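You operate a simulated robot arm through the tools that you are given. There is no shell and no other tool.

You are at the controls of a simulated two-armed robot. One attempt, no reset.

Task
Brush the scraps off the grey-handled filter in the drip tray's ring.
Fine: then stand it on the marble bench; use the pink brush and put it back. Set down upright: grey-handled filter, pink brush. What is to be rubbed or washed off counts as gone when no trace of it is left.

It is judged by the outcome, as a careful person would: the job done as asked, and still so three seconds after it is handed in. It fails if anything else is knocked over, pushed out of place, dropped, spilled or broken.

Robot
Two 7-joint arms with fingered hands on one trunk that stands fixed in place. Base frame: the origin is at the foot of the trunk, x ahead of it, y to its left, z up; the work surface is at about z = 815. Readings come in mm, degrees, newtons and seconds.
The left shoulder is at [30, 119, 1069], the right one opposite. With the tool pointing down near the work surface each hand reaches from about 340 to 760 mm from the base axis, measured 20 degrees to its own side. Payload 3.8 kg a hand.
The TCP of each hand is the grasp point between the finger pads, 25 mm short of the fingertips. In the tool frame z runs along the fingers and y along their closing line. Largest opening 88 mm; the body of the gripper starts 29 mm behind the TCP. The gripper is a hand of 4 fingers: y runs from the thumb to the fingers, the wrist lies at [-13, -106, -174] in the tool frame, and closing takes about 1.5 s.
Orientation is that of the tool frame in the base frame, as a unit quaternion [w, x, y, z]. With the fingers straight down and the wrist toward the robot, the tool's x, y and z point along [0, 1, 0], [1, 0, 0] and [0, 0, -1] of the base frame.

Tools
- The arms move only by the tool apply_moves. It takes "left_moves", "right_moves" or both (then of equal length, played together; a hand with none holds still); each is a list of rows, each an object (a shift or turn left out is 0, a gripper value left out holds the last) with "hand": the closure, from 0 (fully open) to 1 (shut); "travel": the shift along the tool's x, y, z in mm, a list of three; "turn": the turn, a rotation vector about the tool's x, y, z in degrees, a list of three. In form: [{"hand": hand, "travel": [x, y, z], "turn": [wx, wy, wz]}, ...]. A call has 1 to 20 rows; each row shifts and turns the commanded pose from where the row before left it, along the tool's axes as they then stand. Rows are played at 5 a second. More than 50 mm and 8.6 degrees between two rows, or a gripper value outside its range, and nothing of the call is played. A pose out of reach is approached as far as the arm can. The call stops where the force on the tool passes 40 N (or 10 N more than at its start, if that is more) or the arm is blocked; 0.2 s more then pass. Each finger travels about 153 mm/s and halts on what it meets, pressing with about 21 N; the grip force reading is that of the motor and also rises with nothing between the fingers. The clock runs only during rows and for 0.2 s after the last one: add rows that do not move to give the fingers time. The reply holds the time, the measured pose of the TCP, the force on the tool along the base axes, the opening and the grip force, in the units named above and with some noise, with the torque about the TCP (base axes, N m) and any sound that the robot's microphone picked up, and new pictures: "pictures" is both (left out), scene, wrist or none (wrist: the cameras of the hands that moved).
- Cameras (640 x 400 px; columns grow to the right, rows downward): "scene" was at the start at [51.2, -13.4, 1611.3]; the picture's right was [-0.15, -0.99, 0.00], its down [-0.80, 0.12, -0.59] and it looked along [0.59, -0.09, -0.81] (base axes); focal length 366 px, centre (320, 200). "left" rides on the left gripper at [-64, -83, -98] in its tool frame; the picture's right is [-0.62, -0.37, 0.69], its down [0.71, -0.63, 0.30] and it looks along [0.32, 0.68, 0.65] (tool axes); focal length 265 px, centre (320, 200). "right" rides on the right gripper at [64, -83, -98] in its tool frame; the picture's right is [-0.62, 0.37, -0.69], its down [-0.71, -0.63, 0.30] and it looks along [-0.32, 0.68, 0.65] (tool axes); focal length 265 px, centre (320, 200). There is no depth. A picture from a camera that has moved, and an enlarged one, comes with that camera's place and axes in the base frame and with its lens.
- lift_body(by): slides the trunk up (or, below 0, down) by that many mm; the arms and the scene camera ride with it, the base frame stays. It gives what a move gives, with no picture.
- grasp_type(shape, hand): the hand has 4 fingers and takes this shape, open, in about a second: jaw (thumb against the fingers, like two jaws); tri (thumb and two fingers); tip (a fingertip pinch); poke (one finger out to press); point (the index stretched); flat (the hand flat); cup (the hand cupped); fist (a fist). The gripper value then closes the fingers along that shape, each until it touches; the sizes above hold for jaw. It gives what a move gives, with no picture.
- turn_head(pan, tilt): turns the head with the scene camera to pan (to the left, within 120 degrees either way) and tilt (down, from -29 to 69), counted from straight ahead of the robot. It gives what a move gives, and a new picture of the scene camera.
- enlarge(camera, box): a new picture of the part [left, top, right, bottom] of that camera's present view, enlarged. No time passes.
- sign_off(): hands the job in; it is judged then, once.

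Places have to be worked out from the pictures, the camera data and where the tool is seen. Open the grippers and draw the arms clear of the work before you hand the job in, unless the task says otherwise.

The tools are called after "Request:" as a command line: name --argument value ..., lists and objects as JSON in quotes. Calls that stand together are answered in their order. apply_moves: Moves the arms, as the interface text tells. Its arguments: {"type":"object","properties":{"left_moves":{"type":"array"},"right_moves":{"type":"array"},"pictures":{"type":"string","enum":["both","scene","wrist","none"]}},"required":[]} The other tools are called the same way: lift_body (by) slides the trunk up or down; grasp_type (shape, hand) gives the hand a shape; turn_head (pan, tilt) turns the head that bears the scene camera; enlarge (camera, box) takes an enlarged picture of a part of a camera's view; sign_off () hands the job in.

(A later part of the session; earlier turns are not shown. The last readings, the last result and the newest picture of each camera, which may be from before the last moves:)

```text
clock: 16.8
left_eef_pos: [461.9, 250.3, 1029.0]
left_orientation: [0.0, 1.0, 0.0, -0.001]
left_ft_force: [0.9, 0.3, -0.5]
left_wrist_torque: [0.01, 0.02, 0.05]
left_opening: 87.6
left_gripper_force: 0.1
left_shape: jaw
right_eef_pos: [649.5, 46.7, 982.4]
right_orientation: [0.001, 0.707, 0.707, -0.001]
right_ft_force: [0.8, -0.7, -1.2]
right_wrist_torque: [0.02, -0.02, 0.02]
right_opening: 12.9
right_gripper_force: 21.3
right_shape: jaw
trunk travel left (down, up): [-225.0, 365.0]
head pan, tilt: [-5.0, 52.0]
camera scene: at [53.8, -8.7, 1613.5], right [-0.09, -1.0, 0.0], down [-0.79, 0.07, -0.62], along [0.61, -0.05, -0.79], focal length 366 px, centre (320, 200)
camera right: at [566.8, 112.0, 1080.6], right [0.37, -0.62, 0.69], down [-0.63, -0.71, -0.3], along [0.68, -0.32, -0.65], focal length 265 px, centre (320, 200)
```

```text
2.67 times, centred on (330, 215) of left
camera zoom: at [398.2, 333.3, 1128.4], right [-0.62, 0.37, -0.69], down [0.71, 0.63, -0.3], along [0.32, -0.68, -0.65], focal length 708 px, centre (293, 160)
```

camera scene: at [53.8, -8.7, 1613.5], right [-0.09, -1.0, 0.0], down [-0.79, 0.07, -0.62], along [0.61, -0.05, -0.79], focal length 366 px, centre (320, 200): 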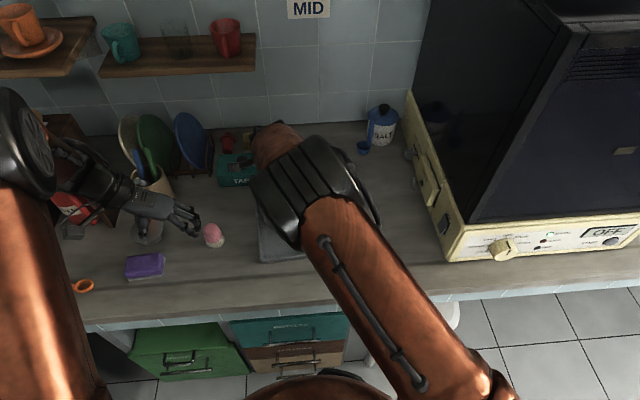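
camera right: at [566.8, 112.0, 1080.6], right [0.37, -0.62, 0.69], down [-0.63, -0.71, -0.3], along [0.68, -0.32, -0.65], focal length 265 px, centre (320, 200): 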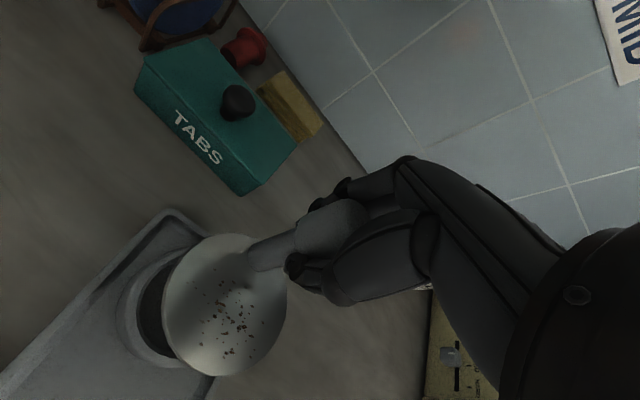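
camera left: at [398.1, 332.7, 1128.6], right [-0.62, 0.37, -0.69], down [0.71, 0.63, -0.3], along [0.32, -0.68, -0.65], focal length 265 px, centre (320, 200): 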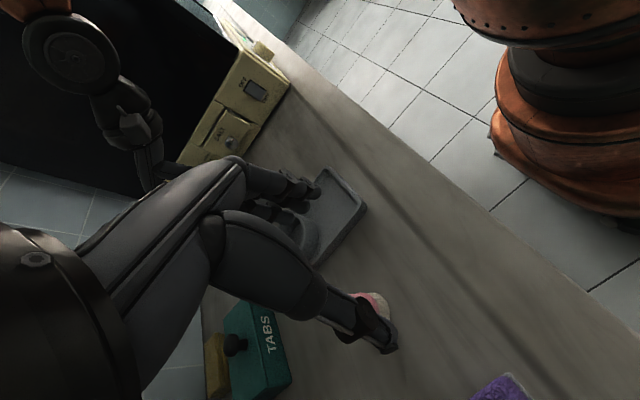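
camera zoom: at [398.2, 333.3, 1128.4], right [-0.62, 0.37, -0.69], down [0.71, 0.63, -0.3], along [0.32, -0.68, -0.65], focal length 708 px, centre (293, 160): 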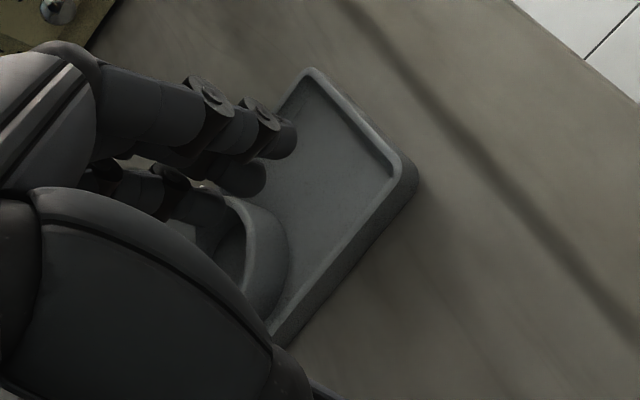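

The ring edges fit centre ≈ [619.5, 50]; the disc centre is at about [620.5, 47]. I shift 2.5 mm left, then lower to where the base just enters the ring (TCP z ≈ 940), watching force.

Request:
apply_moves --right_moves '[{"hand": 1, "travel": [2.5, -1, 6]}, {"travel": [0, 0, 10]}, {"travel": [0, 0, 10]}, {"travel": [0, 0, 8]}, {"travel": [0, 0, 8]}, {}, {}]'

Request:
enlarge --camera "right" --box '[100, 180, 340, 390]'

Request:
enlarge --camera "left" --box '[240, 140, 420, 290]'

```text
clock: 18.4
left_eef_pos: [463.3, 249.8, 1029.2]
left_orientation: [0.001, 1.0, 0.0, 0.0]
left_ft_force: [-0.6, -0.8, -0.1]
left_wrist_torque: [0.02, 0.02, 0.03]
left_opening: 87.7
left_gripper_force: 0.1
left_shape: jaw
right_eef_pos: [650.4, 51.2, 941.5]
right_orientation: [0.0, 0.707, 0.708, 0.001]
right_ft_force: [0.3, -0.4, -0.1]
right_wrist_torque: [0.02, -0.03, 0.0]
right_opening: 13.0
right_gripper_force: 21.2
right_shape: jaw
trunk travel left (down, up): [-225.0, 365.0]
head pan, tilt: [-5.0, 52.0]
camera scene: at [53.8, -9.0, 1613.5], right [-0.09, -1.0, 0.0], down [-0.79, 0.07, -0.62], along [0.61, -0.05, -0.79], focal length 366 px, centre (320, 200)
camera right: at [565.9, 114.8, 1039.6], right [0.37, -0.62, 0.69], down [-0.63, -0.71, -0.3], along [0.68, -0.32, -0.65], focal length 265 px, centre (320, 200)
```

scene: 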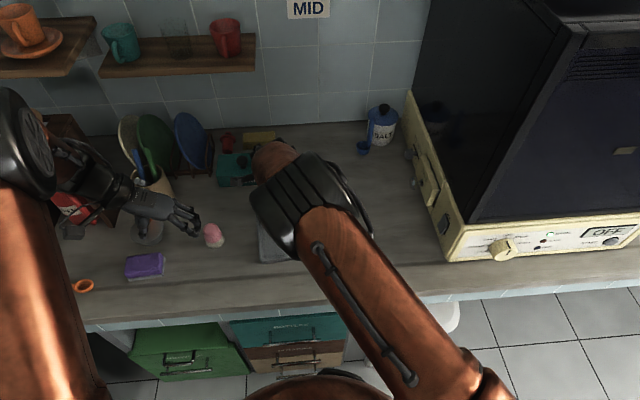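
right: 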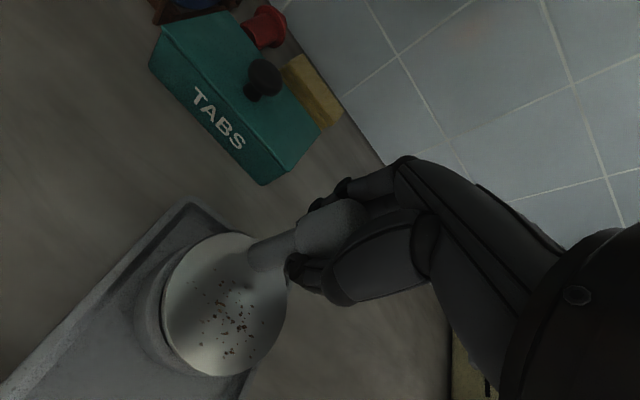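

```text
1.90 times, centred on (220, 285) of right
camera zoom: at [565.9, 114.8, 1039.6], right [0.37, -0.62, 0.69], down [-0.63, -0.71, -0.3], along [0.68, -0.32, -0.65], focal length 506 px, centre (510, 38)
```

zoom: 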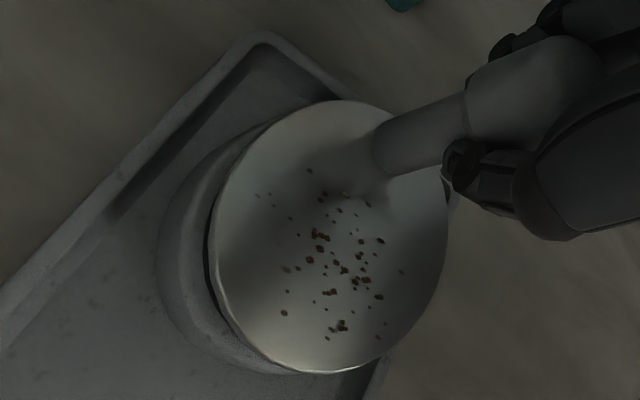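

```text
2.67 times, centred on (330, 215) of left
camera zoom: at [398.2, 333.1, 1128.5], right [-0.62, 0.37, -0.69], down [0.71, 0.63, -0.3], along [0.32, -0.68, -0.65], focal length 708 px, centre (293, 160)
```

zoom: 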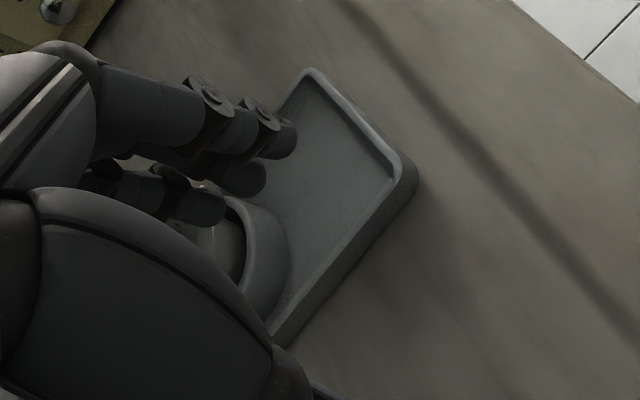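

The base is just inside the ring and centred within a couple of mm, with no contact force. I continue lowering in small steps.

Request:
apply_moves --right_moves '[{"hand": 1, "travel": [0, -1, 4]}, {"travel": [0, 0, 4]}, {"travel": [0, 0, 3]}, {"travel": [0, 0, 2]}, {}]' --pictures "none"

```text
clock: 19.6
left_eef_pos: [462.5, 249.5, 1030.3]
left_orientation: [0.0, 1.0, 0.0, 0.0]
left_ft_force: [-0.2, 0.1, 0.2]
left_wrist_torque: [0.01, -0.02, -0.03]
left_opening: 87.7
left_gripper_force: 0.1
left_shape: jaw
right_eef_pos: [647.4, 50.5, 929.4]
right_orientation: [0.0, 0.706, 0.708, 0.0]
right_ft_force: [-0.7, 0.4, -0.1]
right_wrist_torque: [0.0, -0.04, 0.0]
right_opening: 13.0
right_gripper_force: 21.0
right_shape: jaw
trunk travel left (down, up): [-225.0, 365.0]
head pan, tilt: [-5.0, 52.0]
```

Request:
apply_moves --right_moves '[{"hand": 1, "travel": [0, 0, 2]}, {"travel": [0, 0, 1]}, {}]' --pictures "wrist"

Request:
enlarge --camera "right" --box '[100, 180, 340, 390]'

```text
clock: 20.4
left_eef_pos: [462.8, 250.8, 1029.6]
left_orientation: [0.001, 1.0, 0.001, 0.0]
left_ft_force: [-0.3, 0.4, -1.0]
left_wrist_torque: [0.02, 0.04, 0.0]
left_opening: 87.9
left_gripper_force: 0.1
left_shape: jaw
right_eef_pos: [647.2, 51.6, 926.2]
right_orientation: [0.0, 0.708, 0.707, 0.0]
right_ft_force: [0.1, -0.7, -1.2]
right_wrist_torque: [-0.02, -0.06, 0.02]
right_opening: 13.1
right_gripper_force: 20.9
right_shape: jaw
trunk travel left (down, up): [-225.0, 365.0]
head pan, tilt: [-5.0, 52.0]
camera right: at [563.9, 115.7, 1024.1], right [0.37, -0.62, 0.69], down [-0.63, -0.71, -0.3], along [0.68, -0.32, -0.65], focal length 265 px, centre (320, 200)
```

right: 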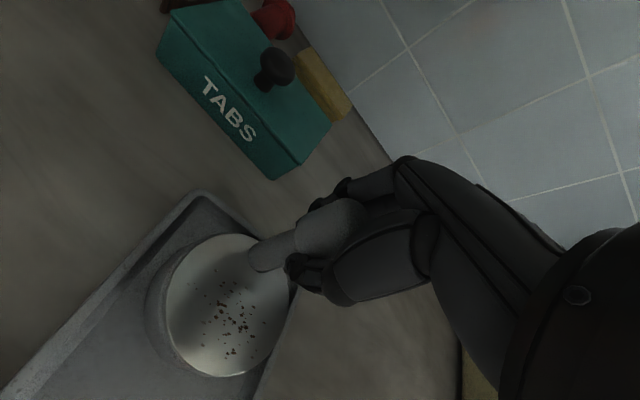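

```text
1.90 times, centred on (220, 285) of right
camera zoom: at [563.9, 115.7, 1024.1], right [0.37, -0.62, 0.69], down [-0.63, -0.71, -0.3], along [0.68, -0.32, -0.65], focal length 506 px, centre (510, 38)
```

zoom: 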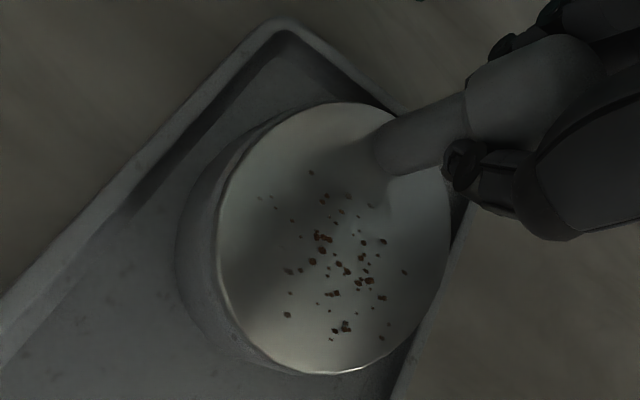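

There is maybe a first slight touch (the filter shifted ~1 mm in the hand view). I keep lowering in 1 mm steps, looking at the force.

Request:
apply_moves --right_moves '[{"hand": 1, "travel": [0, 0, 1]}, {"travel": [0, 0, 1]}, {"travel": [0, 0, 1]}, {}]' --pictures "none"

Request:
enlarge --camera "right" --box '[100, 180, 340, 390]'

```text
clock: 21.4
left_eef_pos: [462.3, 249.3, 1030.0]
left_orientation: [0.0, 1.0, 0.0, 0.0]
left_ft_force: [0.3, 0.1, -1.0]
left_wrist_torque: [0.0, -0.01, 0.01]
left_opening: 88.0
left_gripper_force: 0.0
left_shape: jaw
right_eef_pos: [647.5, 51.7, 923.9]
right_orientation: [0.0, 0.708, 0.706, 0.002]
right_ft_force: [0.6, -0.6, 10.0]
right_wrist_torque: [-0.06, -0.04, -0.02]
right_opening: 13.8
right_gripper_force: 20.7
right_shape: jaw
trunk travel left (down, up): [-225.0, 365.0]
head pan, tilt: [-5.0, 52.0]
```

```text
1.90 times, centred on (220, 285) of right
camera zoom: at [564.0, 116.0, 1022.2], right [0.37, -0.62, 0.69], down [-0.63, -0.71, -0.31], along [0.69, -0.32, -0.65], focal length 506 px, centre (510, 38)
```

zoom: 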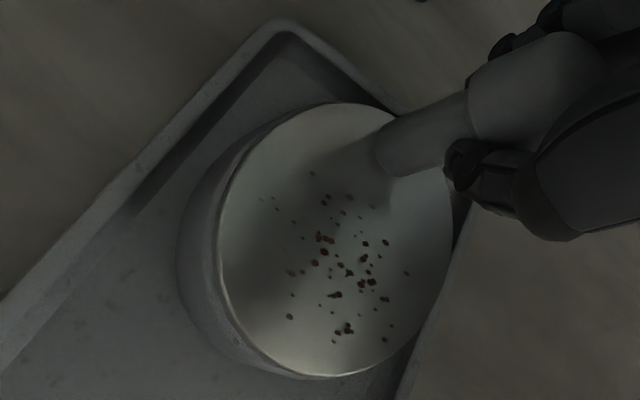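

Contact at about 10 N: the filter is seated in the ring. I ease up 1.5 mm and open the hand.

Request:
apply_moves --right_moves '[{"hand": 1, "travel": [0, 0, -1.5]}, {"hand": 0.7}, {"hand": 0.4}, {"hand": 0}, {}, {}, {}, {}, {}]'

Request:
enlarge --camera "right" --box '[100, 150, 420, 390]'

```text
clock: 23.4
left_eef_pos: [461.8, 249.8, 1029.2]
left_orientation: [0.001, 1.0, 0.0, 0.0]
left_ft_force: [-0.1, -0.1, -0.4]
left_wrist_torque: [0.0, 0.02, 0.01]
left_opening: 87.7
left_gripper_force: 0.1
left_shape: jaw
right_eef_pos: [647.2, 52.1, 923.9]
right_orientation: [0.0, 0.707, 0.708, 0.001]
right_ft_force: [0.1, -0.5, 0.0]
right_wrist_torque: [-0.01, 0.01, 0.0]
right_opening: 88.1
right_gripper_force: 0.0
right_shape: jaw
trunk travel left (down, up): [-225.0, 365.0]
head pan, tilt: [-5.0, 52.0]
camera scene: at [53.6, -8.9, 1613.5], right [-0.09, -1.0, 0.0], down [-0.79, 0.07, -0.62], along [0.61, -0.05, -0.79], focal length 366 px, centre (320, 200)
camera right: at [564.2, 115.0, 1022.0], right [0.37, -0.62, 0.69], down [-0.63, -0.71, -0.3], along [0.68, -0.32, -0.65], focal length 265 px, centre (320, 200)
```

scene: 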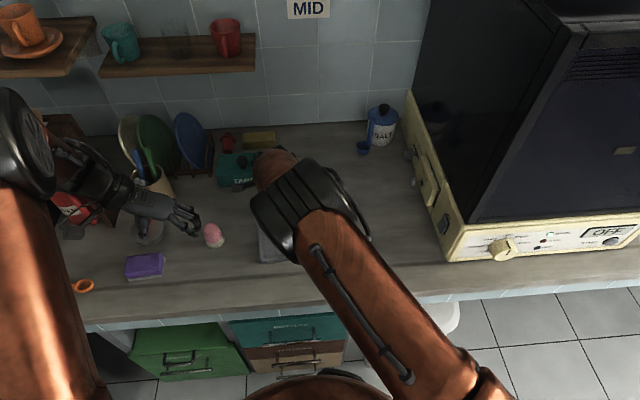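
right: 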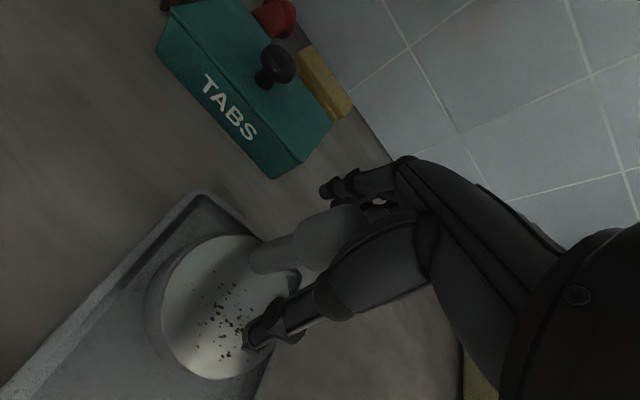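

```text
1.67 times, centred on (260, 270) of right
camera zoom: at [564.2, 115.0, 1022.0], right [0.37, -0.62, 0.69], down [-0.63, -0.71, -0.3], along [0.68, -0.32, -0.65], focal length 442 px, centre (420, 83)
```

zoom: 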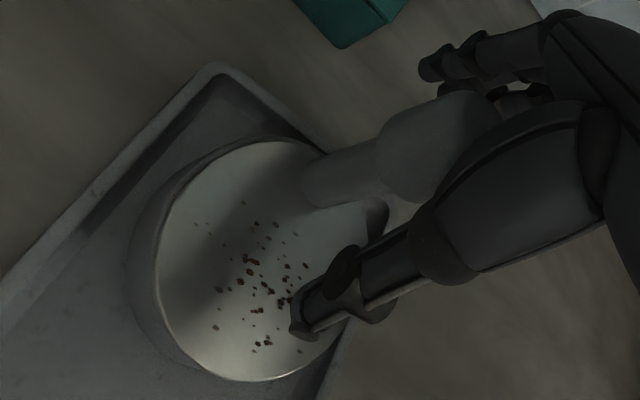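

The filter stands free in the ring. I raise the right hand straight up and take it back to the right.

Request:
apply_moves --right_moves '[{"hand": 0, "travel": [0, 0, -20]}, {"travel": [0, 0, -30]}, {"travel": [0, 0, -40]}, {"travel": [0, 0, -30]}, {"travel": [-40, -10, -5]}, {"travel": [-45, -15, 0]}, {"travel": [-45, -15, 0]}, {"travel": [-45, -15, 0]}, {"travel": [-45, -15, 0]}, {"travel": [-45, -15, 0]}, {"travel": [-35, -15, 0]}, {}]'

Request:
enlarge --camera "scene" --box '[190, 150, 350, 280]'

Request:
enlarge --camera "scene" --box '[250, 160, 320, 230]'

```text
clock: 26.0
left_eef_pos: [462.5, 251.2, 1029.1]
left_orientation: [0.0, 1.0, 0.0, 0.0]
left_ft_force: [0.3, 0.9, 0.0]
left_wrist_torque: [0.02, 0.01, -0.05]
left_opening: 87.8
left_gripper_force: 0.1
left_shape: jaw
right_eef_pos: [549.5, -252.5, 1049.6]
right_orientation: [0.0, 0.707, 0.708, -0.001]
right_ft_force: [0.9, 0.6, 0.1]
right_wrist_torque: [0.03, -0.03, -0.01]
right_opening: 87.8
right_gripper_force: 0.0
right_shape: jaw
trunk travel left (down, up): [-225.0, 365.0]
head pan, tilt: [-5.0, 52.0]
camera scene: at [53.9, -8.2, 1613.5], right [-0.09, -1.0, 0.0], down [-0.79, 0.07, -0.62], along [0.61, -0.05, -0.79], focal length 366 px, centre (320, 200)
camera right: at [465.8, -187.1, 1148.2], right [0.37, -0.62, 0.69], down [-0.63, -0.72, -0.3], along [0.68, -0.32, -0.65], focal length 265 px, centre (320, 200)
```

scene: 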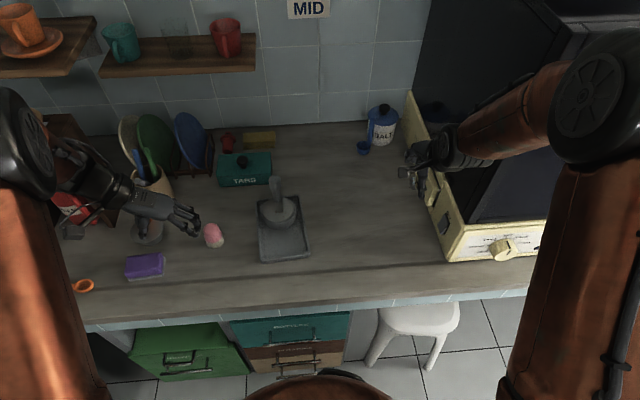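
right: 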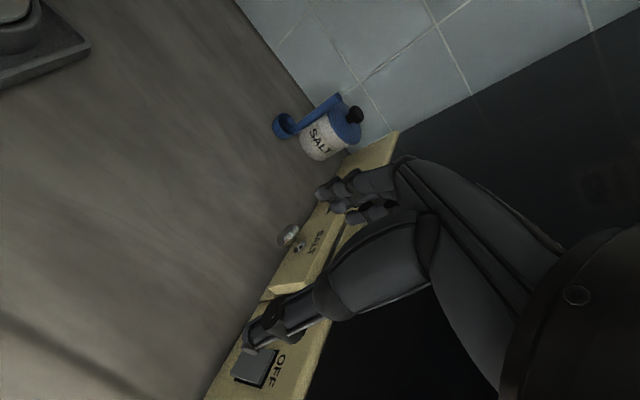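

```text
3.08 times, centred on (270, 215) of scene
camera zoom: at [53.9, -8.2, 1613.5], right [-0.09, -1.0, 0.0], down [-0.79, 0.07, -0.62], along [0.61, -0.05, -0.79], focal length 1124 px, centre (474, 154)
```

zoom: 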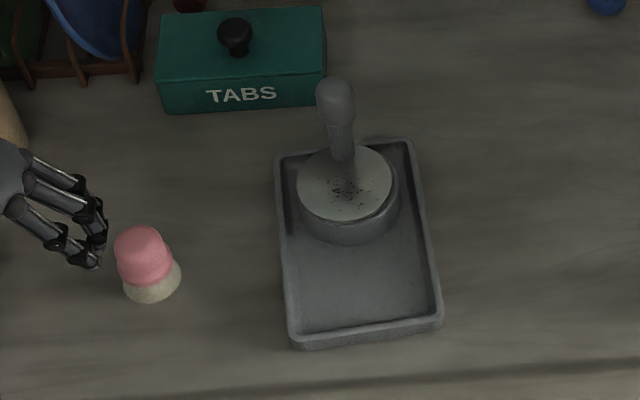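

```text
5.71 times, centred on (285, 195) of scene
camera zoom: at [53.9, -8.2, 1613.5], right [-0.09, -1.0, 0.0], down [-0.79, 0.07, -0.62], along [0.61, -0.05, -0.79], focal length 2088 px, centre (520, 229)
```

zoom: 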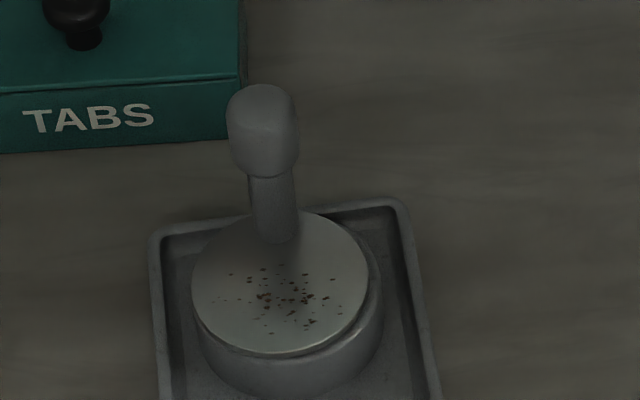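

The filter sits level in the ring: disc centre ≈ [619, 50, 859], handle ≈ [647.5, 51.5] on the far side. Now I tilt the left hand 35° forward (so its body will clear the handle while brushing) and bring it to a stand-off near the brush.

Request:
apply_moves --left_moves '[{"hand": 0, "turn": [0, 7, 0]}, {"turn": [0, 7, 0]}, {"turn": [0, 7, 0]}, {"turn": [0, 7, 0]}, {"turn": [0, 7, 0]}, {"travel": [-4.4, 12, 25.8]}, {"travel": [-4.4, 12, 25.8]}, {"travel": [-4.4, 12, 25.8]}, {}, {}]'

Request:
enlarge --camera "left" --box '[200, 120, 460, 340]'

Request:
enlarge --camera "scene" --box '[150, 180, 250, 260]'

```text
clock: 28.2
left_eef_pos: [494.8, 213.7, 961.2]
left_orientation: [-0.001, 0.954, 0.001, 0.3]
left_ft_force: [0.2, 0.0, 0.2]
left_wrist_torque: [0.0, 0.0, 0.01]
left_opening: 87.8
left_gripper_force: 0.1
left_shape: jaw
right_eef_pos: [549.8, -251.9, 1049.6]
right_orientation: [0.0, 0.707, 0.707, 0.0]
right_ft_force: [-0.1, -0.2, 0.3]
right_wrist_torque: [0.0, 0.01, 0.02]
right_opening: 87.8
right_gripper_force: 0.0
right_shape: jaw
trunk travel left (down, up): [-225.0, 365.0]
head pan, tilt: [-5.0, 52.0]
camera scene: at [53.8, -9.2, 1613.5], right [-0.09, -1.0, 0.0], down [-0.79, 0.07, -0.62], along [0.61, -0.05, -0.79], focal length 366 px, centre (320, 200)
camera left: at [385.6, 297.4, 1005.4], right [-0.11, 0.37, -0.92], down [0.76, 0.63, 0.16], along [0.64, -0.68, -0.35], focal length 265 px, centre (320, 200)
```

scene: 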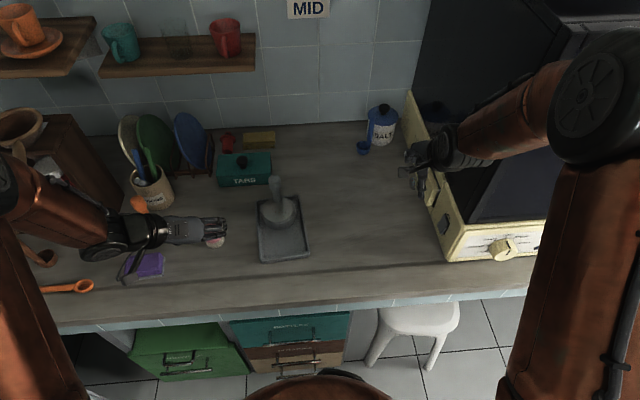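
left: 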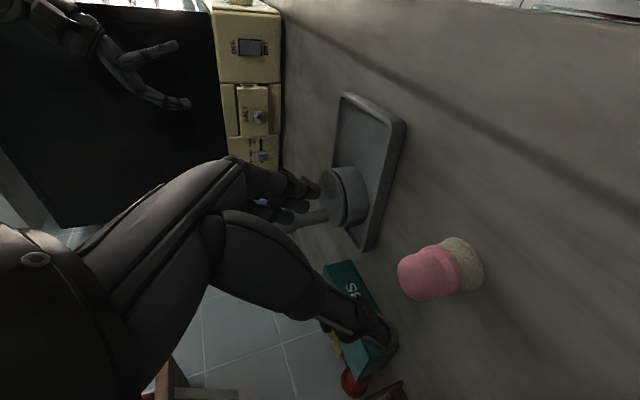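

```text
1.82 times, centred on (330, 230) of left
camera zoom: at [385.6, 297.4, 1005.4], right [-0.11, 0.37, -0.92], down [0.76, 0.63, 0.16], along [0.64, -0.68, -0.35], focal length 483 px, centre (302, 146)
```

zoom: 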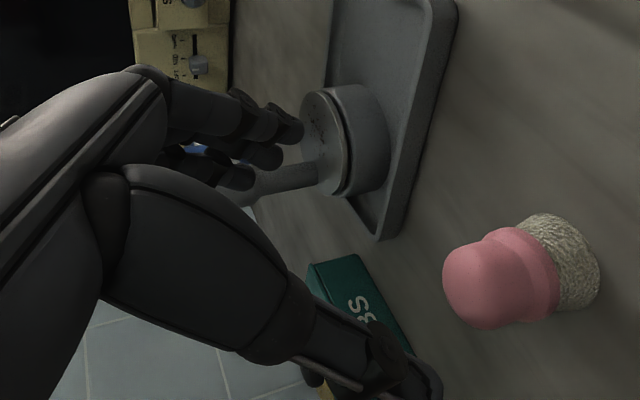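

```text
5.00 times, centred on (200, 220) of scene
camera zoom: at [53.8, -9.2, 1613.5], right [-0.09, -1.0, 0.0], down [-0.79, 0.07, -0.62], along [0.61, -0.05, -0.79], focal length 1827 px, centre (920, 100)
```

zoom: 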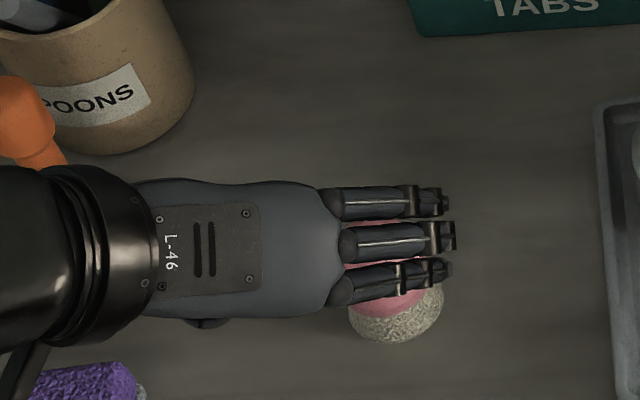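

The hand shows three fingers side by side on the right side of the brush and the thumb on the left. I enlarge the brush in the left camera to get its axis precisely.

Request:
enlarge --camera "left" --box '[380, 215, 500, 315]'

```text
4.00 times, centred on (440, 265) of left
camera zoom: at [385.6, 297.4, 1005.4], right [-0.11, 0.37, -0.92], down [0.76, 0.63, 0.16], along [0.64, -0.68, -0.35], focal length 1062 px, centre (-160, -60)
```

zoom: 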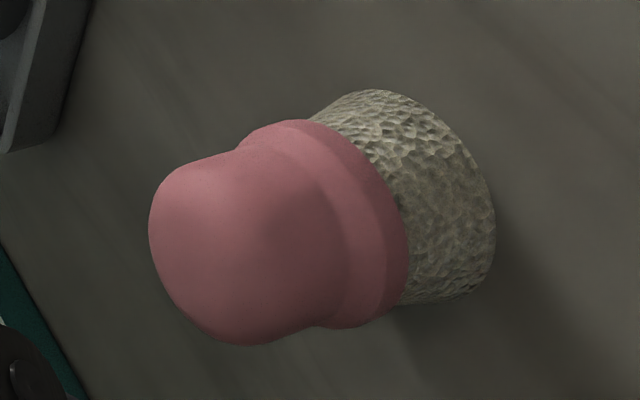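

Brush: base circle ≈ [567.5, 216.5], R ≈ 25; flange z ≈ 840–850; knob R ≈ 19.5 up to z ≈ 880. I align laterally and advance along the fingers, stopping ~40 mm short to check.

Request:
apply_moves --left_moves '[{"hand": 0, "travel": [6.3, -2.8, 10]}, {"travel": [0, 0, 25]}, {"travel": [0, 0, 25]}, {"travel": [0, 0, 18]}, {}, {}]'

Request:
enlarge --camera "left" --box '[280, 150, 480, 330]'

Request:
enlarge --camera "scene" --box '[150, 180, 250, 260]'

```text
clock: 29.6
left_eef_pos: [546.3, 215.4, 900.1]
left_orientation: [0.0, 0.954, 0.0, 0.301]
left_ft_force: [0.4, 0.0, 0.2]
left_wrist_torque: [-0.01, -0.01, -0.01]
left_opening: 87.8
left_gripper_force: 0.0
left_shape: jaw
right_eef_pos: [548.9, -251.7, 1049.2]
right_orientation: [0.0, 0.707, 0.707, 0.0]
right_ft_force: [-0.4, -0.4, -0.1]
right_wrist_torque: [-0.03, 0.02, 0.0]
right_opening: 88.0
right_gripper_force: 0.0
right_shape: jaw
trunk travel left (down, up): [-225.0, 365.0]
head pan, tilt: [-5.0, 52.0]
camera scene: at [53.8, -9.1, 1613.5], right [-0.09, -1.0, 0.0], down [-0.79, 0.07, -0.62], along [0.61, -0.05, -0.79], focal length 366 px, centre (320, 200)
camera left: at [436.7, 298.2, 944.0], right [-0.11, 0.37, -0.92], down [0.76, 0.63, 0.16], along [0.64, -0.68, -0.35], focal length 265 px, centre (320, 200)
```

scene: 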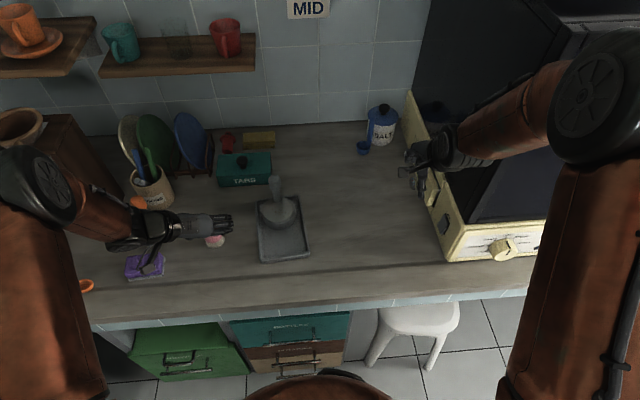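
left: 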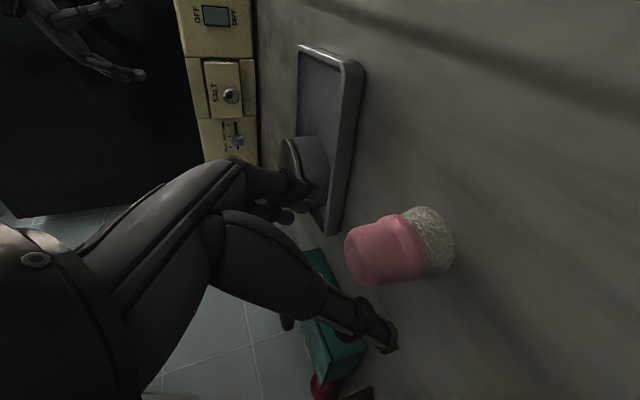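

```text
2.22 times, centred on (380, 240) of left
camera zoom: at [436.7, 298.2, 944.0], right [-0.11, 0.37, -0.92], down [0.76, 0.63, 0.16], along [0.64, -0.68, -0.35], focal length 590 px, centre (187, 111)
```

zoom: 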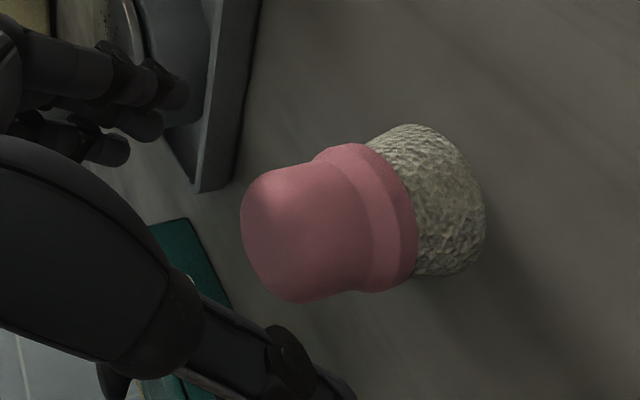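

```text
5.00 times, centred on (200, 220) of scene
camera zoom: at [53.8, -9.1, 1613.5], right [-0.09, -1.0, 0.0], down [-0.79, 0.07, -0.62], along [0.61, -0.05, -0.79], focal length 1827 px, centre (920, 100)
```

zoom: 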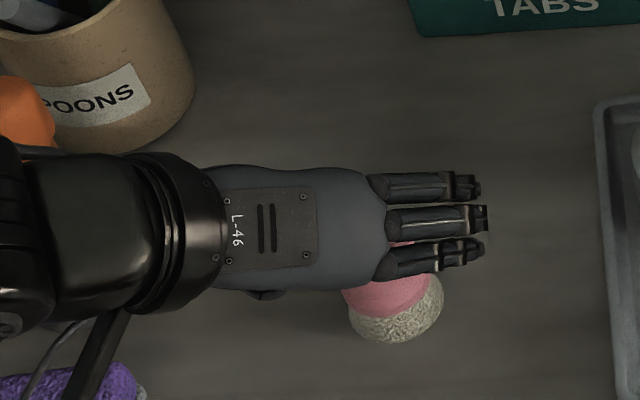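

The brush axis refines to ≈ [568, 217]; the fingers straddle it well. I advance the last 39 mm and close gently on the knob.

Request:
apply_moves --left_moves '[{"hand": 0, "travel": [-0.6, -1.6, 13]}, {"travel": [0, 0, 13]}, {"travel": [0, 0, 12.7]}, {}, {"hand": 0.5}, {"hand": 1}, {}, {}, {}, {}, {}, {}, {}]'

Request:
enlarge --camera "left" --box '[220, 150, 420, 330]'

Request:
enlarge --camera "scene" --box '[150, 180, 250, 260]'

```text
clock: 32.4
left_eef_pos: [567.2, 218.2, 867.8]
left_orientation: [0.0, 0.954, 0.0, 0.3]
left_ft_force: [-0.2, 0.0, -0.4]
left_wrist_torque: [0.0, -0.01, -0.01]
left_opening: 5.4
left_gripper_force: 20.7
left_shape: jaw
right_eef_pos: [549.9, -251.8, 1050.0]
right_orientation: [0.0, 0.707, 0.707, 0.0]
right_ft_force: [-0.5, 0.9, 0.3]
right_wrist_torque: [0.05, 0.0, 0.02]
right_opening: 88.0
right_gripper_force: 0.1
right_shape: jaw
trunk travel left (down, up): [-225.0, 365.0]
head pan, tilt: [-5.0, 52.0]
camera scene: at [53.6, -9.1, 1613.5], right [-0.09, -1.0, 0.0], down [-0.79, 0.07, -0.62], along [0.61, -0.05, -0.79], focal length 366 px, centre (320, 200)
camera left: at [458.4, 301.9, 911.9], right [-0.11, 0.37, -0.92], down [0.76, 0.63, 0.16], along [0.64, -0.68, -0.35], focal length 265 px, centre (320, 200)
```

scene: 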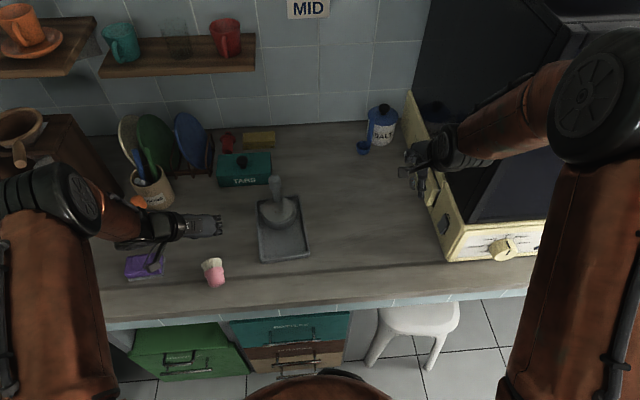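
left: 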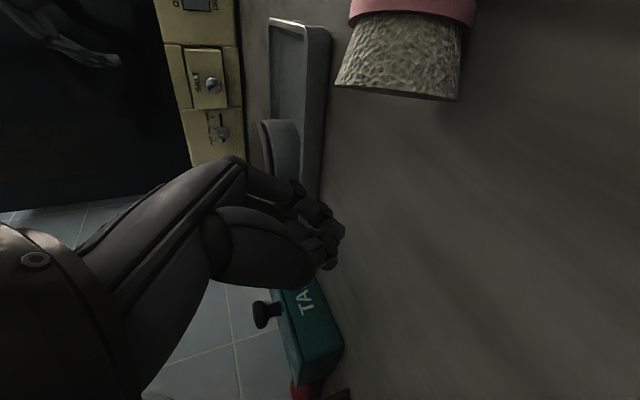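

```text
2.22 times, centred on (320, 240) of left
camera zoom: at [458.4, 301.9, 911.9], right [-0.11, 0.37, -0.92], down [0.76, 0.63, 0.16], along [0.64, -0.68, -0.35], focal length 590 px, centre (320, 111)
```

zoom: 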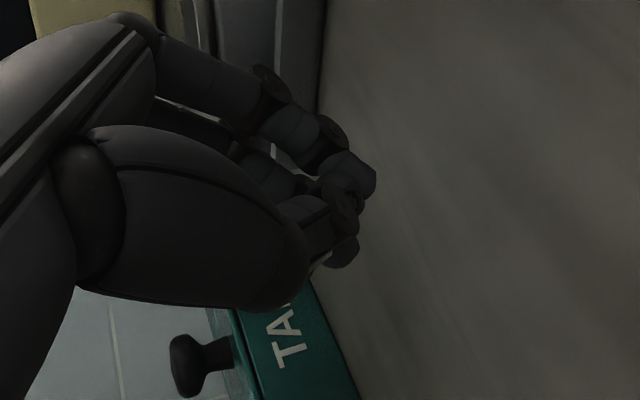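

```text
5.00 times, centred on (200, 220) of scene
camera zoom: at [53.6, -9.1, 1613.5], right [-0.09, -1.0, 0.0], down [-0.79, 0.07, -0.62], along [0.61, -0.05, -0.79], focal length 1827 px, centre (920, 100)
```

zoom: 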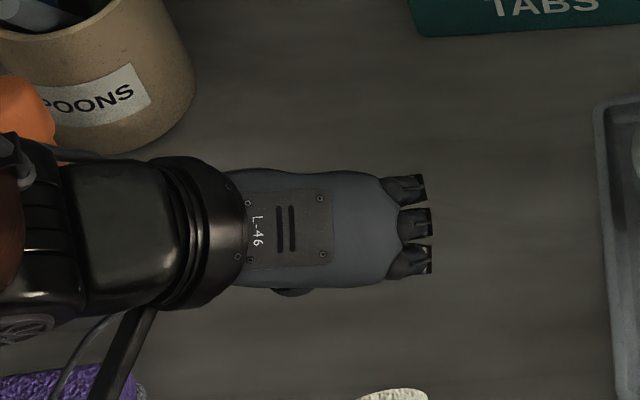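

The brush slipped out of the closing fingers and now lies on its side nearer the robot, around [468, 206], still on the bench. I raise the left hand straight up, open it, and look closely.

Request:
apply_moves --left_moves '[{"hand": 1, "travel": [22.9, 0, -32.8]}, {"travel": [22.9, 0, -32.8]}, {"travel": [22.9, 0, -32.8]}, {"travel": [22.9, 0, -32.8]}, {"hand": 0}, {}, {}, {}]'

Request:
enlarge --camera "scene" --box '[170, 230, 260, 300]'

Request:
enlarge --camera "scene" --box '[60, 150, 320, 320]'

```text
clock: 34.2
left_eef_pos: [567.7, 219.7, 1028.6]
left_orientation: [0.0, 0.954, 0.001, 0.301]
left_ft_force: [0.7, 0.4, -0.3]
left_wrist_torque: [-0.02, 0.05, 0.0]
left_opening: 87.6
left_gripper_force: 0.1
left_shape: jaw
right_eef_pos: [549.4, -250.8, 1048.4]
right_orientation: [0.0, 0.707, 0.707, -0.001]
right_ft_force: [0.9, 0.8, -0.2]
right_wrist_torque: [0.01, 0.01, 0.01]
right_opening: 87.8
right_gripper_force: 0.1
right_shape: jaw
trunk travel left (down, up): [-225.0, 365.0]
head pan, tilt: [-5.0, 52.0]
camera scene: at [53.5, -9.2, 1613.5], right [-0.09, -1.0, 0.0], down [-0.79, 0.07, -0.62], along [0.61, -0.05, -0.79], focal length 366 px, centre (320, 200)
camera left: at [459.7, 302.8, 1072.2], right [-0.11, 0.37, -0.92], down [0.76, 0.63, 0.16], along [0.64, -0.68, -0.35], focal length 265 px, centre (320, 200)
```

scene: 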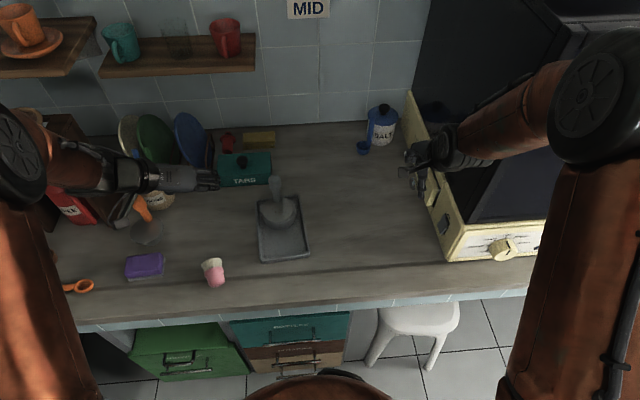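
left: 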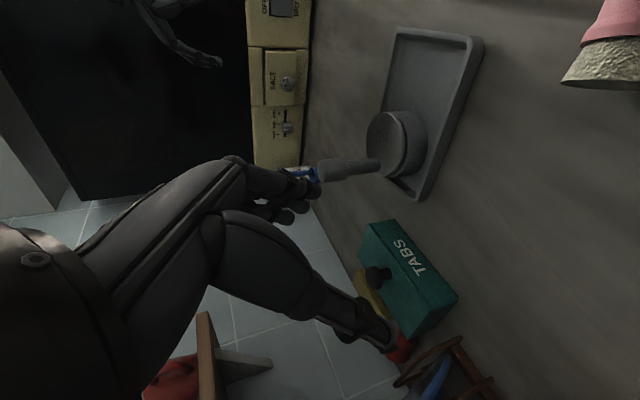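

```text
5.71 times, centred on (215, 265) of scene
camera zoom: at [53.5, -9.2, 1613.5], right [-0.09, -1.0, 0.0], down [-0.79, 0.07, -0.62], along [0.61, -0.05, -0.79], focal length 2088 px, centre (920, -171)
```

zoom: 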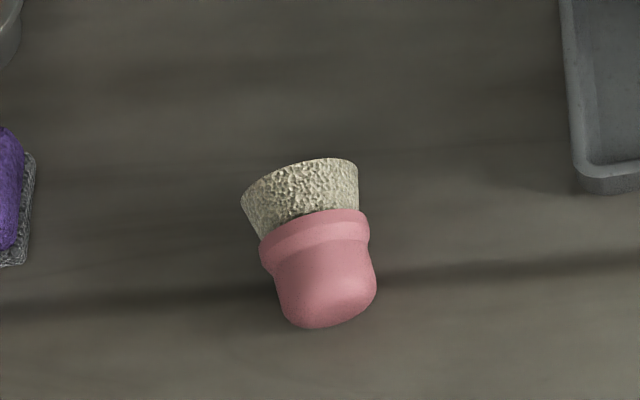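

```text
2.35 times, centred on (190, 235) of scene
camera zoom: at [53.5, -9.2, 1613.5], right [-0.09, -1.0, 0.0], down [-0.79, 0.07, -0.62], along [0.61, -0.05, -0.79], focal length 860 px, centre (626, 118)
```

zoom: 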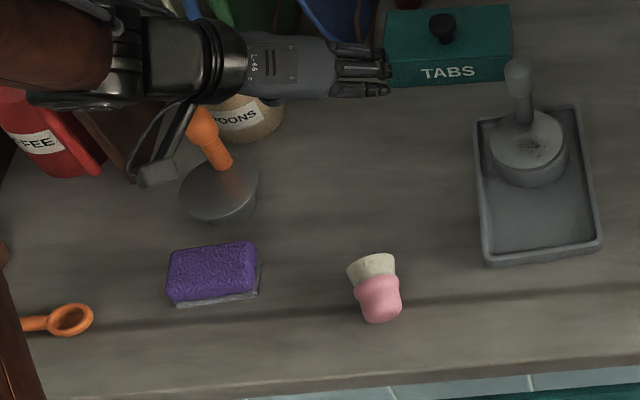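

The brush lies with its knob toward the robot and bristles pointing away, at about [430–492, 195–210]. Before trying again I study the open hand closely, to learn where fingers and thumb are relative to the TCP.

Request:
enlarge --camera "scene" --box '[130, 140, 240, 220]'

Request:
enlarge --camera "left" --box '[180, 140, 440, 360]'

Request:
enlarge --camera "right" --box '[0, 0, 400, 250]'

```text
5.00 times, centred on (185, 180) of scene
camera zoom: at [53.5, -9.2, 1613.5], right [-0.09, -1.0, 0.0], down [-0.79, 0.07, -0.62], along [0.61, -0.05, -0.79], focal length 1827 px, centre (995, 300)
```

zoom: 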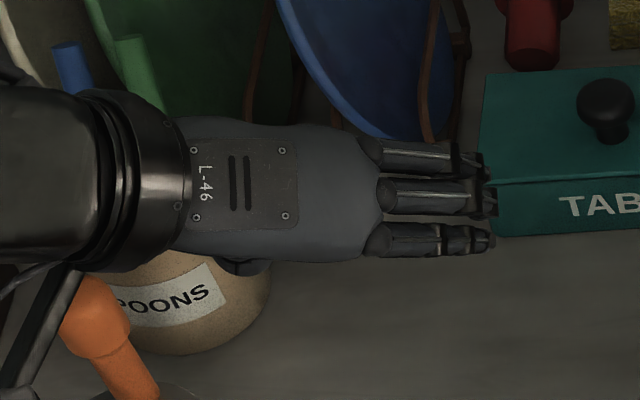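

```text
1.82 times, centred on (310, 250) of left
camera zoom: at [459.7, 302.8, 1072.2], right [-0.11, 0.37, -0.92], down [0.76, 0.63, 0.16], along [0.64, -0.68, -0.35], focal length 483 px, centre (338, 109)
```

zoom: 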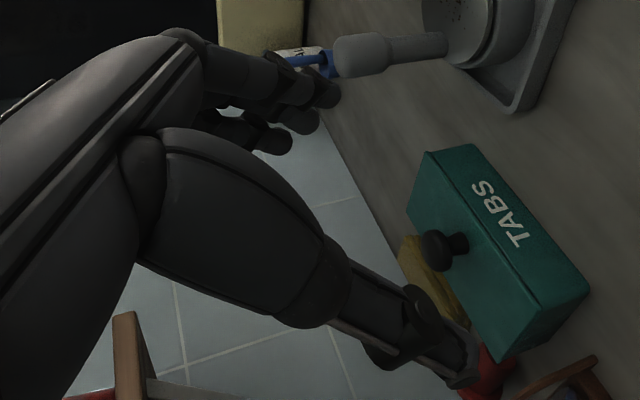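

```text
1.60 times, centred on (200, 125) of right
camera zoom: at [465.8, -187.5, 1148.2], right [0.37, -0.62, 0.69], down [-0.63, -0.71, -0.3], along [0.68, -0.32, -0.65], focal length 425 px, centre (512, 320)
```

zoom: 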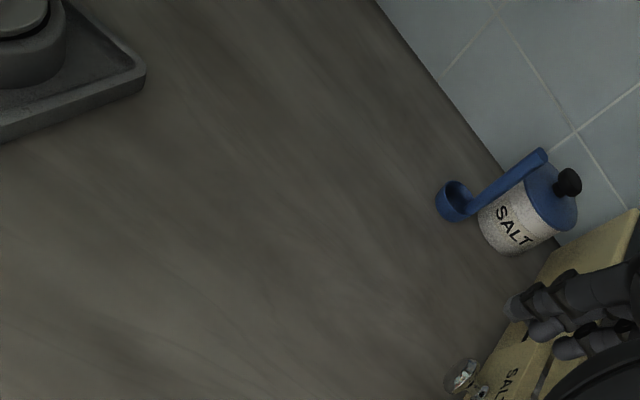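

The measurements show the finger row is centred about +10 mm in tool x (fingers at ≈ -5, +11, +24) with the thumb at ≈ +4, so the outer finger wrapped in front of the knob and squeezed it out. A thumb-and-two-finger "tri" grasp centred at x ≈ +3 should suit the round knob; I switch the left hand to it and look.

Request:
grasp_type --hand "left" --shape "tri"

Request:
enlarge --camera "scene" --box '[130, 140, 240, 220]'

Request:
enlarge --camera "left" --box '[180, 140, 440, 360]'

```text
clock: 35.1
left_eef_pos: [569.0, 218.8, 1028.1]
left_orientation: [0.0, 0.954, 0.0, 0.301]
left_ft_force: [0.0, -0.7, 0.1]
left_wrist_torque: [-0.03, -0.04, -0.01]
left_opening: 87.9
left_gripper_force: 0.0
left_shape: tri
right_eef_pos: [549.4, -252.4, 1050.0]
right_orientation: [0.0, 0.707, 0.707, 0.0]
right_ft_force: [-0.5, -0.8, -0.3]
right_wrist_torque: [0.0, 0.01, 0.04]
right_opening: 88.1
right_gripper_force: 0.0
right_shape: jaw
trunk travel left (down, up): [-225.0, 365.0]
head pan, tilt: [-5.0, 52.0]
```

```text
5.00 times, centred on (185, 180) of scene
camera zoom: at [53.6, -9.1, 1613.5], right [-0.09, -1.0, 0.0], down [-0.79, 0.07, -0.62], along [0.61, -0.05, -0.79], focal length 1827 px, centre (995, 300)
```

zoom: 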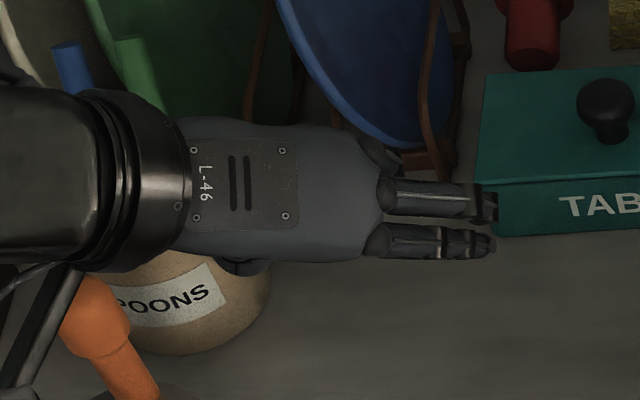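

```text
1.82 times, centred on (310, 250) of left
camera zoom: at [459.7, 302.8, 1072.2], right [-0.11, 0.37, -0.92], down [0.76, 0.63, 0.16], along [0.64, -0.68, -0.35], focal length 483 px, centre (338, 109)
```

zoom: 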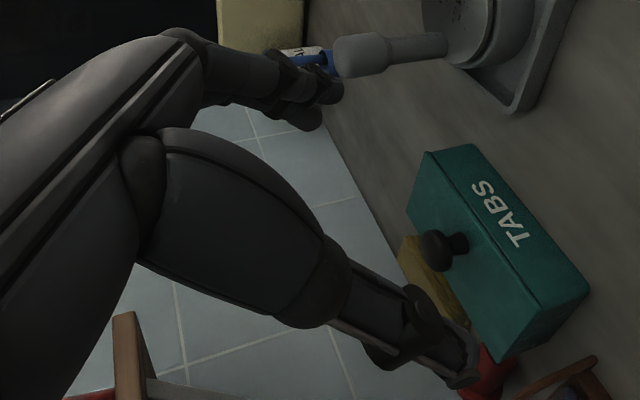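

In "tri" the front finger folds away and two fingers (x ≈ -4, +11) oppose the thumb (x ≈ +4) — good for the knob. I move the left hand back to look at the lying brush from above-behind.

Request:
apply_moves --left_moves '[{"hand": 0, "travel": [-38.3, 2.8, -7.7]}, {"travel": [-38.3, 2.8, -7.7]}, {"travel": [-38.3, 2.8, -7.7]}, {"travel": [-38.3, 2.8, -7.7]}, {"travel": [-38.3, 2.8, -7.7]}, {}, {}]'

Request:
enlarge --camera "left" --box '[300, 140, 560, 340]'

Request:
enlarge --camera "scene" --box '[140, 210, 260, 310]'

```text
clock: 36.7
left_eef_pos: [390.6, 205.5, 945.9]
left_orientation: [0.0, 0.954, 0.001, 0.301]
left_ft_force: [0.5, -0.4, -0.2]
left_wrist_torque: [0.01, 0.02, -0.01]
left_opening: 87.5
left_gripper_force: 0.0
left_shape: tri
right_eef_pos: [549.8, -251.2, 1049.8]
right_orientation: [0.0, 0.707, 0.707, 0.0]
right_ft_force: [0.6, 0.4, 0.0]
right_wrist_torque: [0.02, 0.0, -0.02]
right_opening: 87.6
right_gripper_force: 0.0
right_shape: jaw
trunk travel left (down, up): [-225.0, 365.0]
head pan, tilt: [-5.0, 52.0]
camera scene: at [53.4, -8.9, 1613.5], right [-0.09, -1.0, 0.0], down [-0.79, 0.07, -0.62], along [0.61, -0.05, -0.79], focal length 366 px, centre (320, 200)
camera left: at [281.7, 287.7, 991.1], right [-0.11, 0.37, -0.92], down [0.76, 0.63, 0.16], along [0.64, -0.68, -0.35], focal length 265 px, centre (320, 200)
```

scene: 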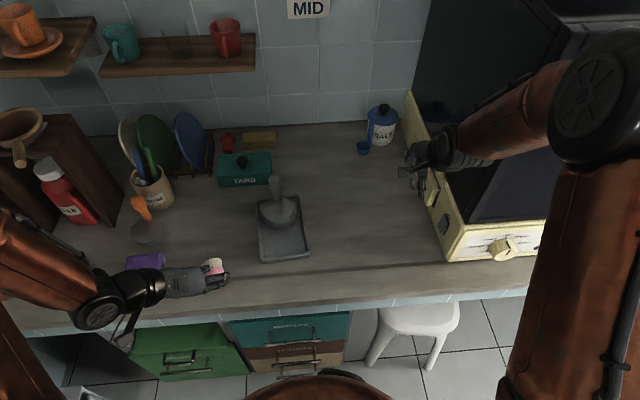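
left: 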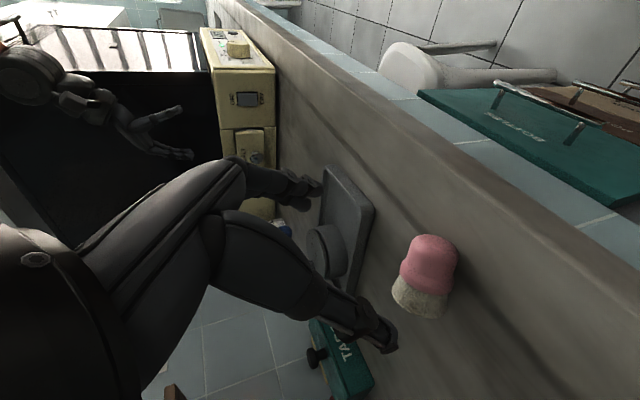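

```text
2.00 times, centred on (430, 240) of left
camera zoom: at [281.7, 287.7, 991.1], right [-0.11, 0.37, -0.92], down [0.76, 0.63, 0.16], along [0.64, -0.68, -0.35], focal length 531 px, centre (100, 120)
```

zoom: 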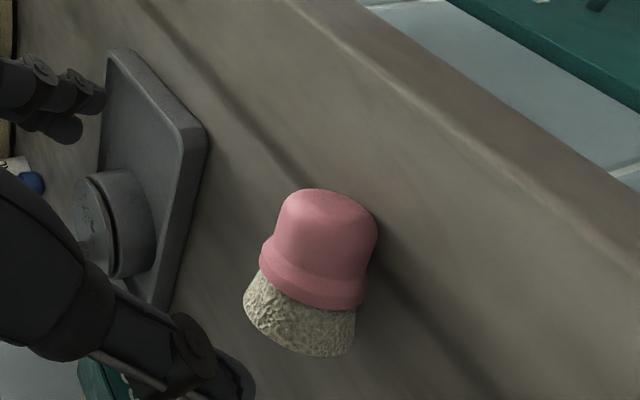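

```text
4.00 times, centred on (200, 260) of scene
camera zoom: at [53.4, -8.9, 1613.5], right [-0.09, -1.0, 0.0], down [-0.79, 0.07, -0.62], along [0.61, -0.05, -0.79], focal length 1462 px, centre (800, -40)
```

zoom: 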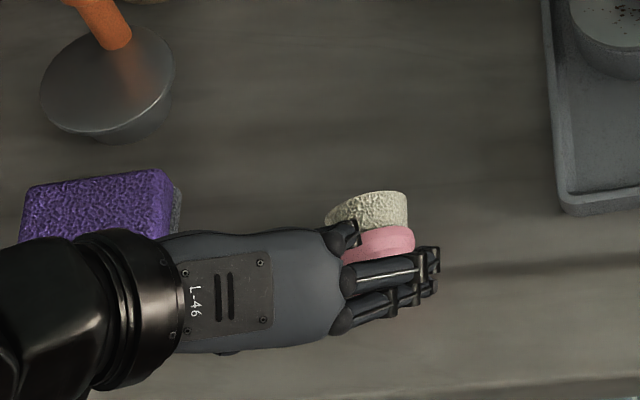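

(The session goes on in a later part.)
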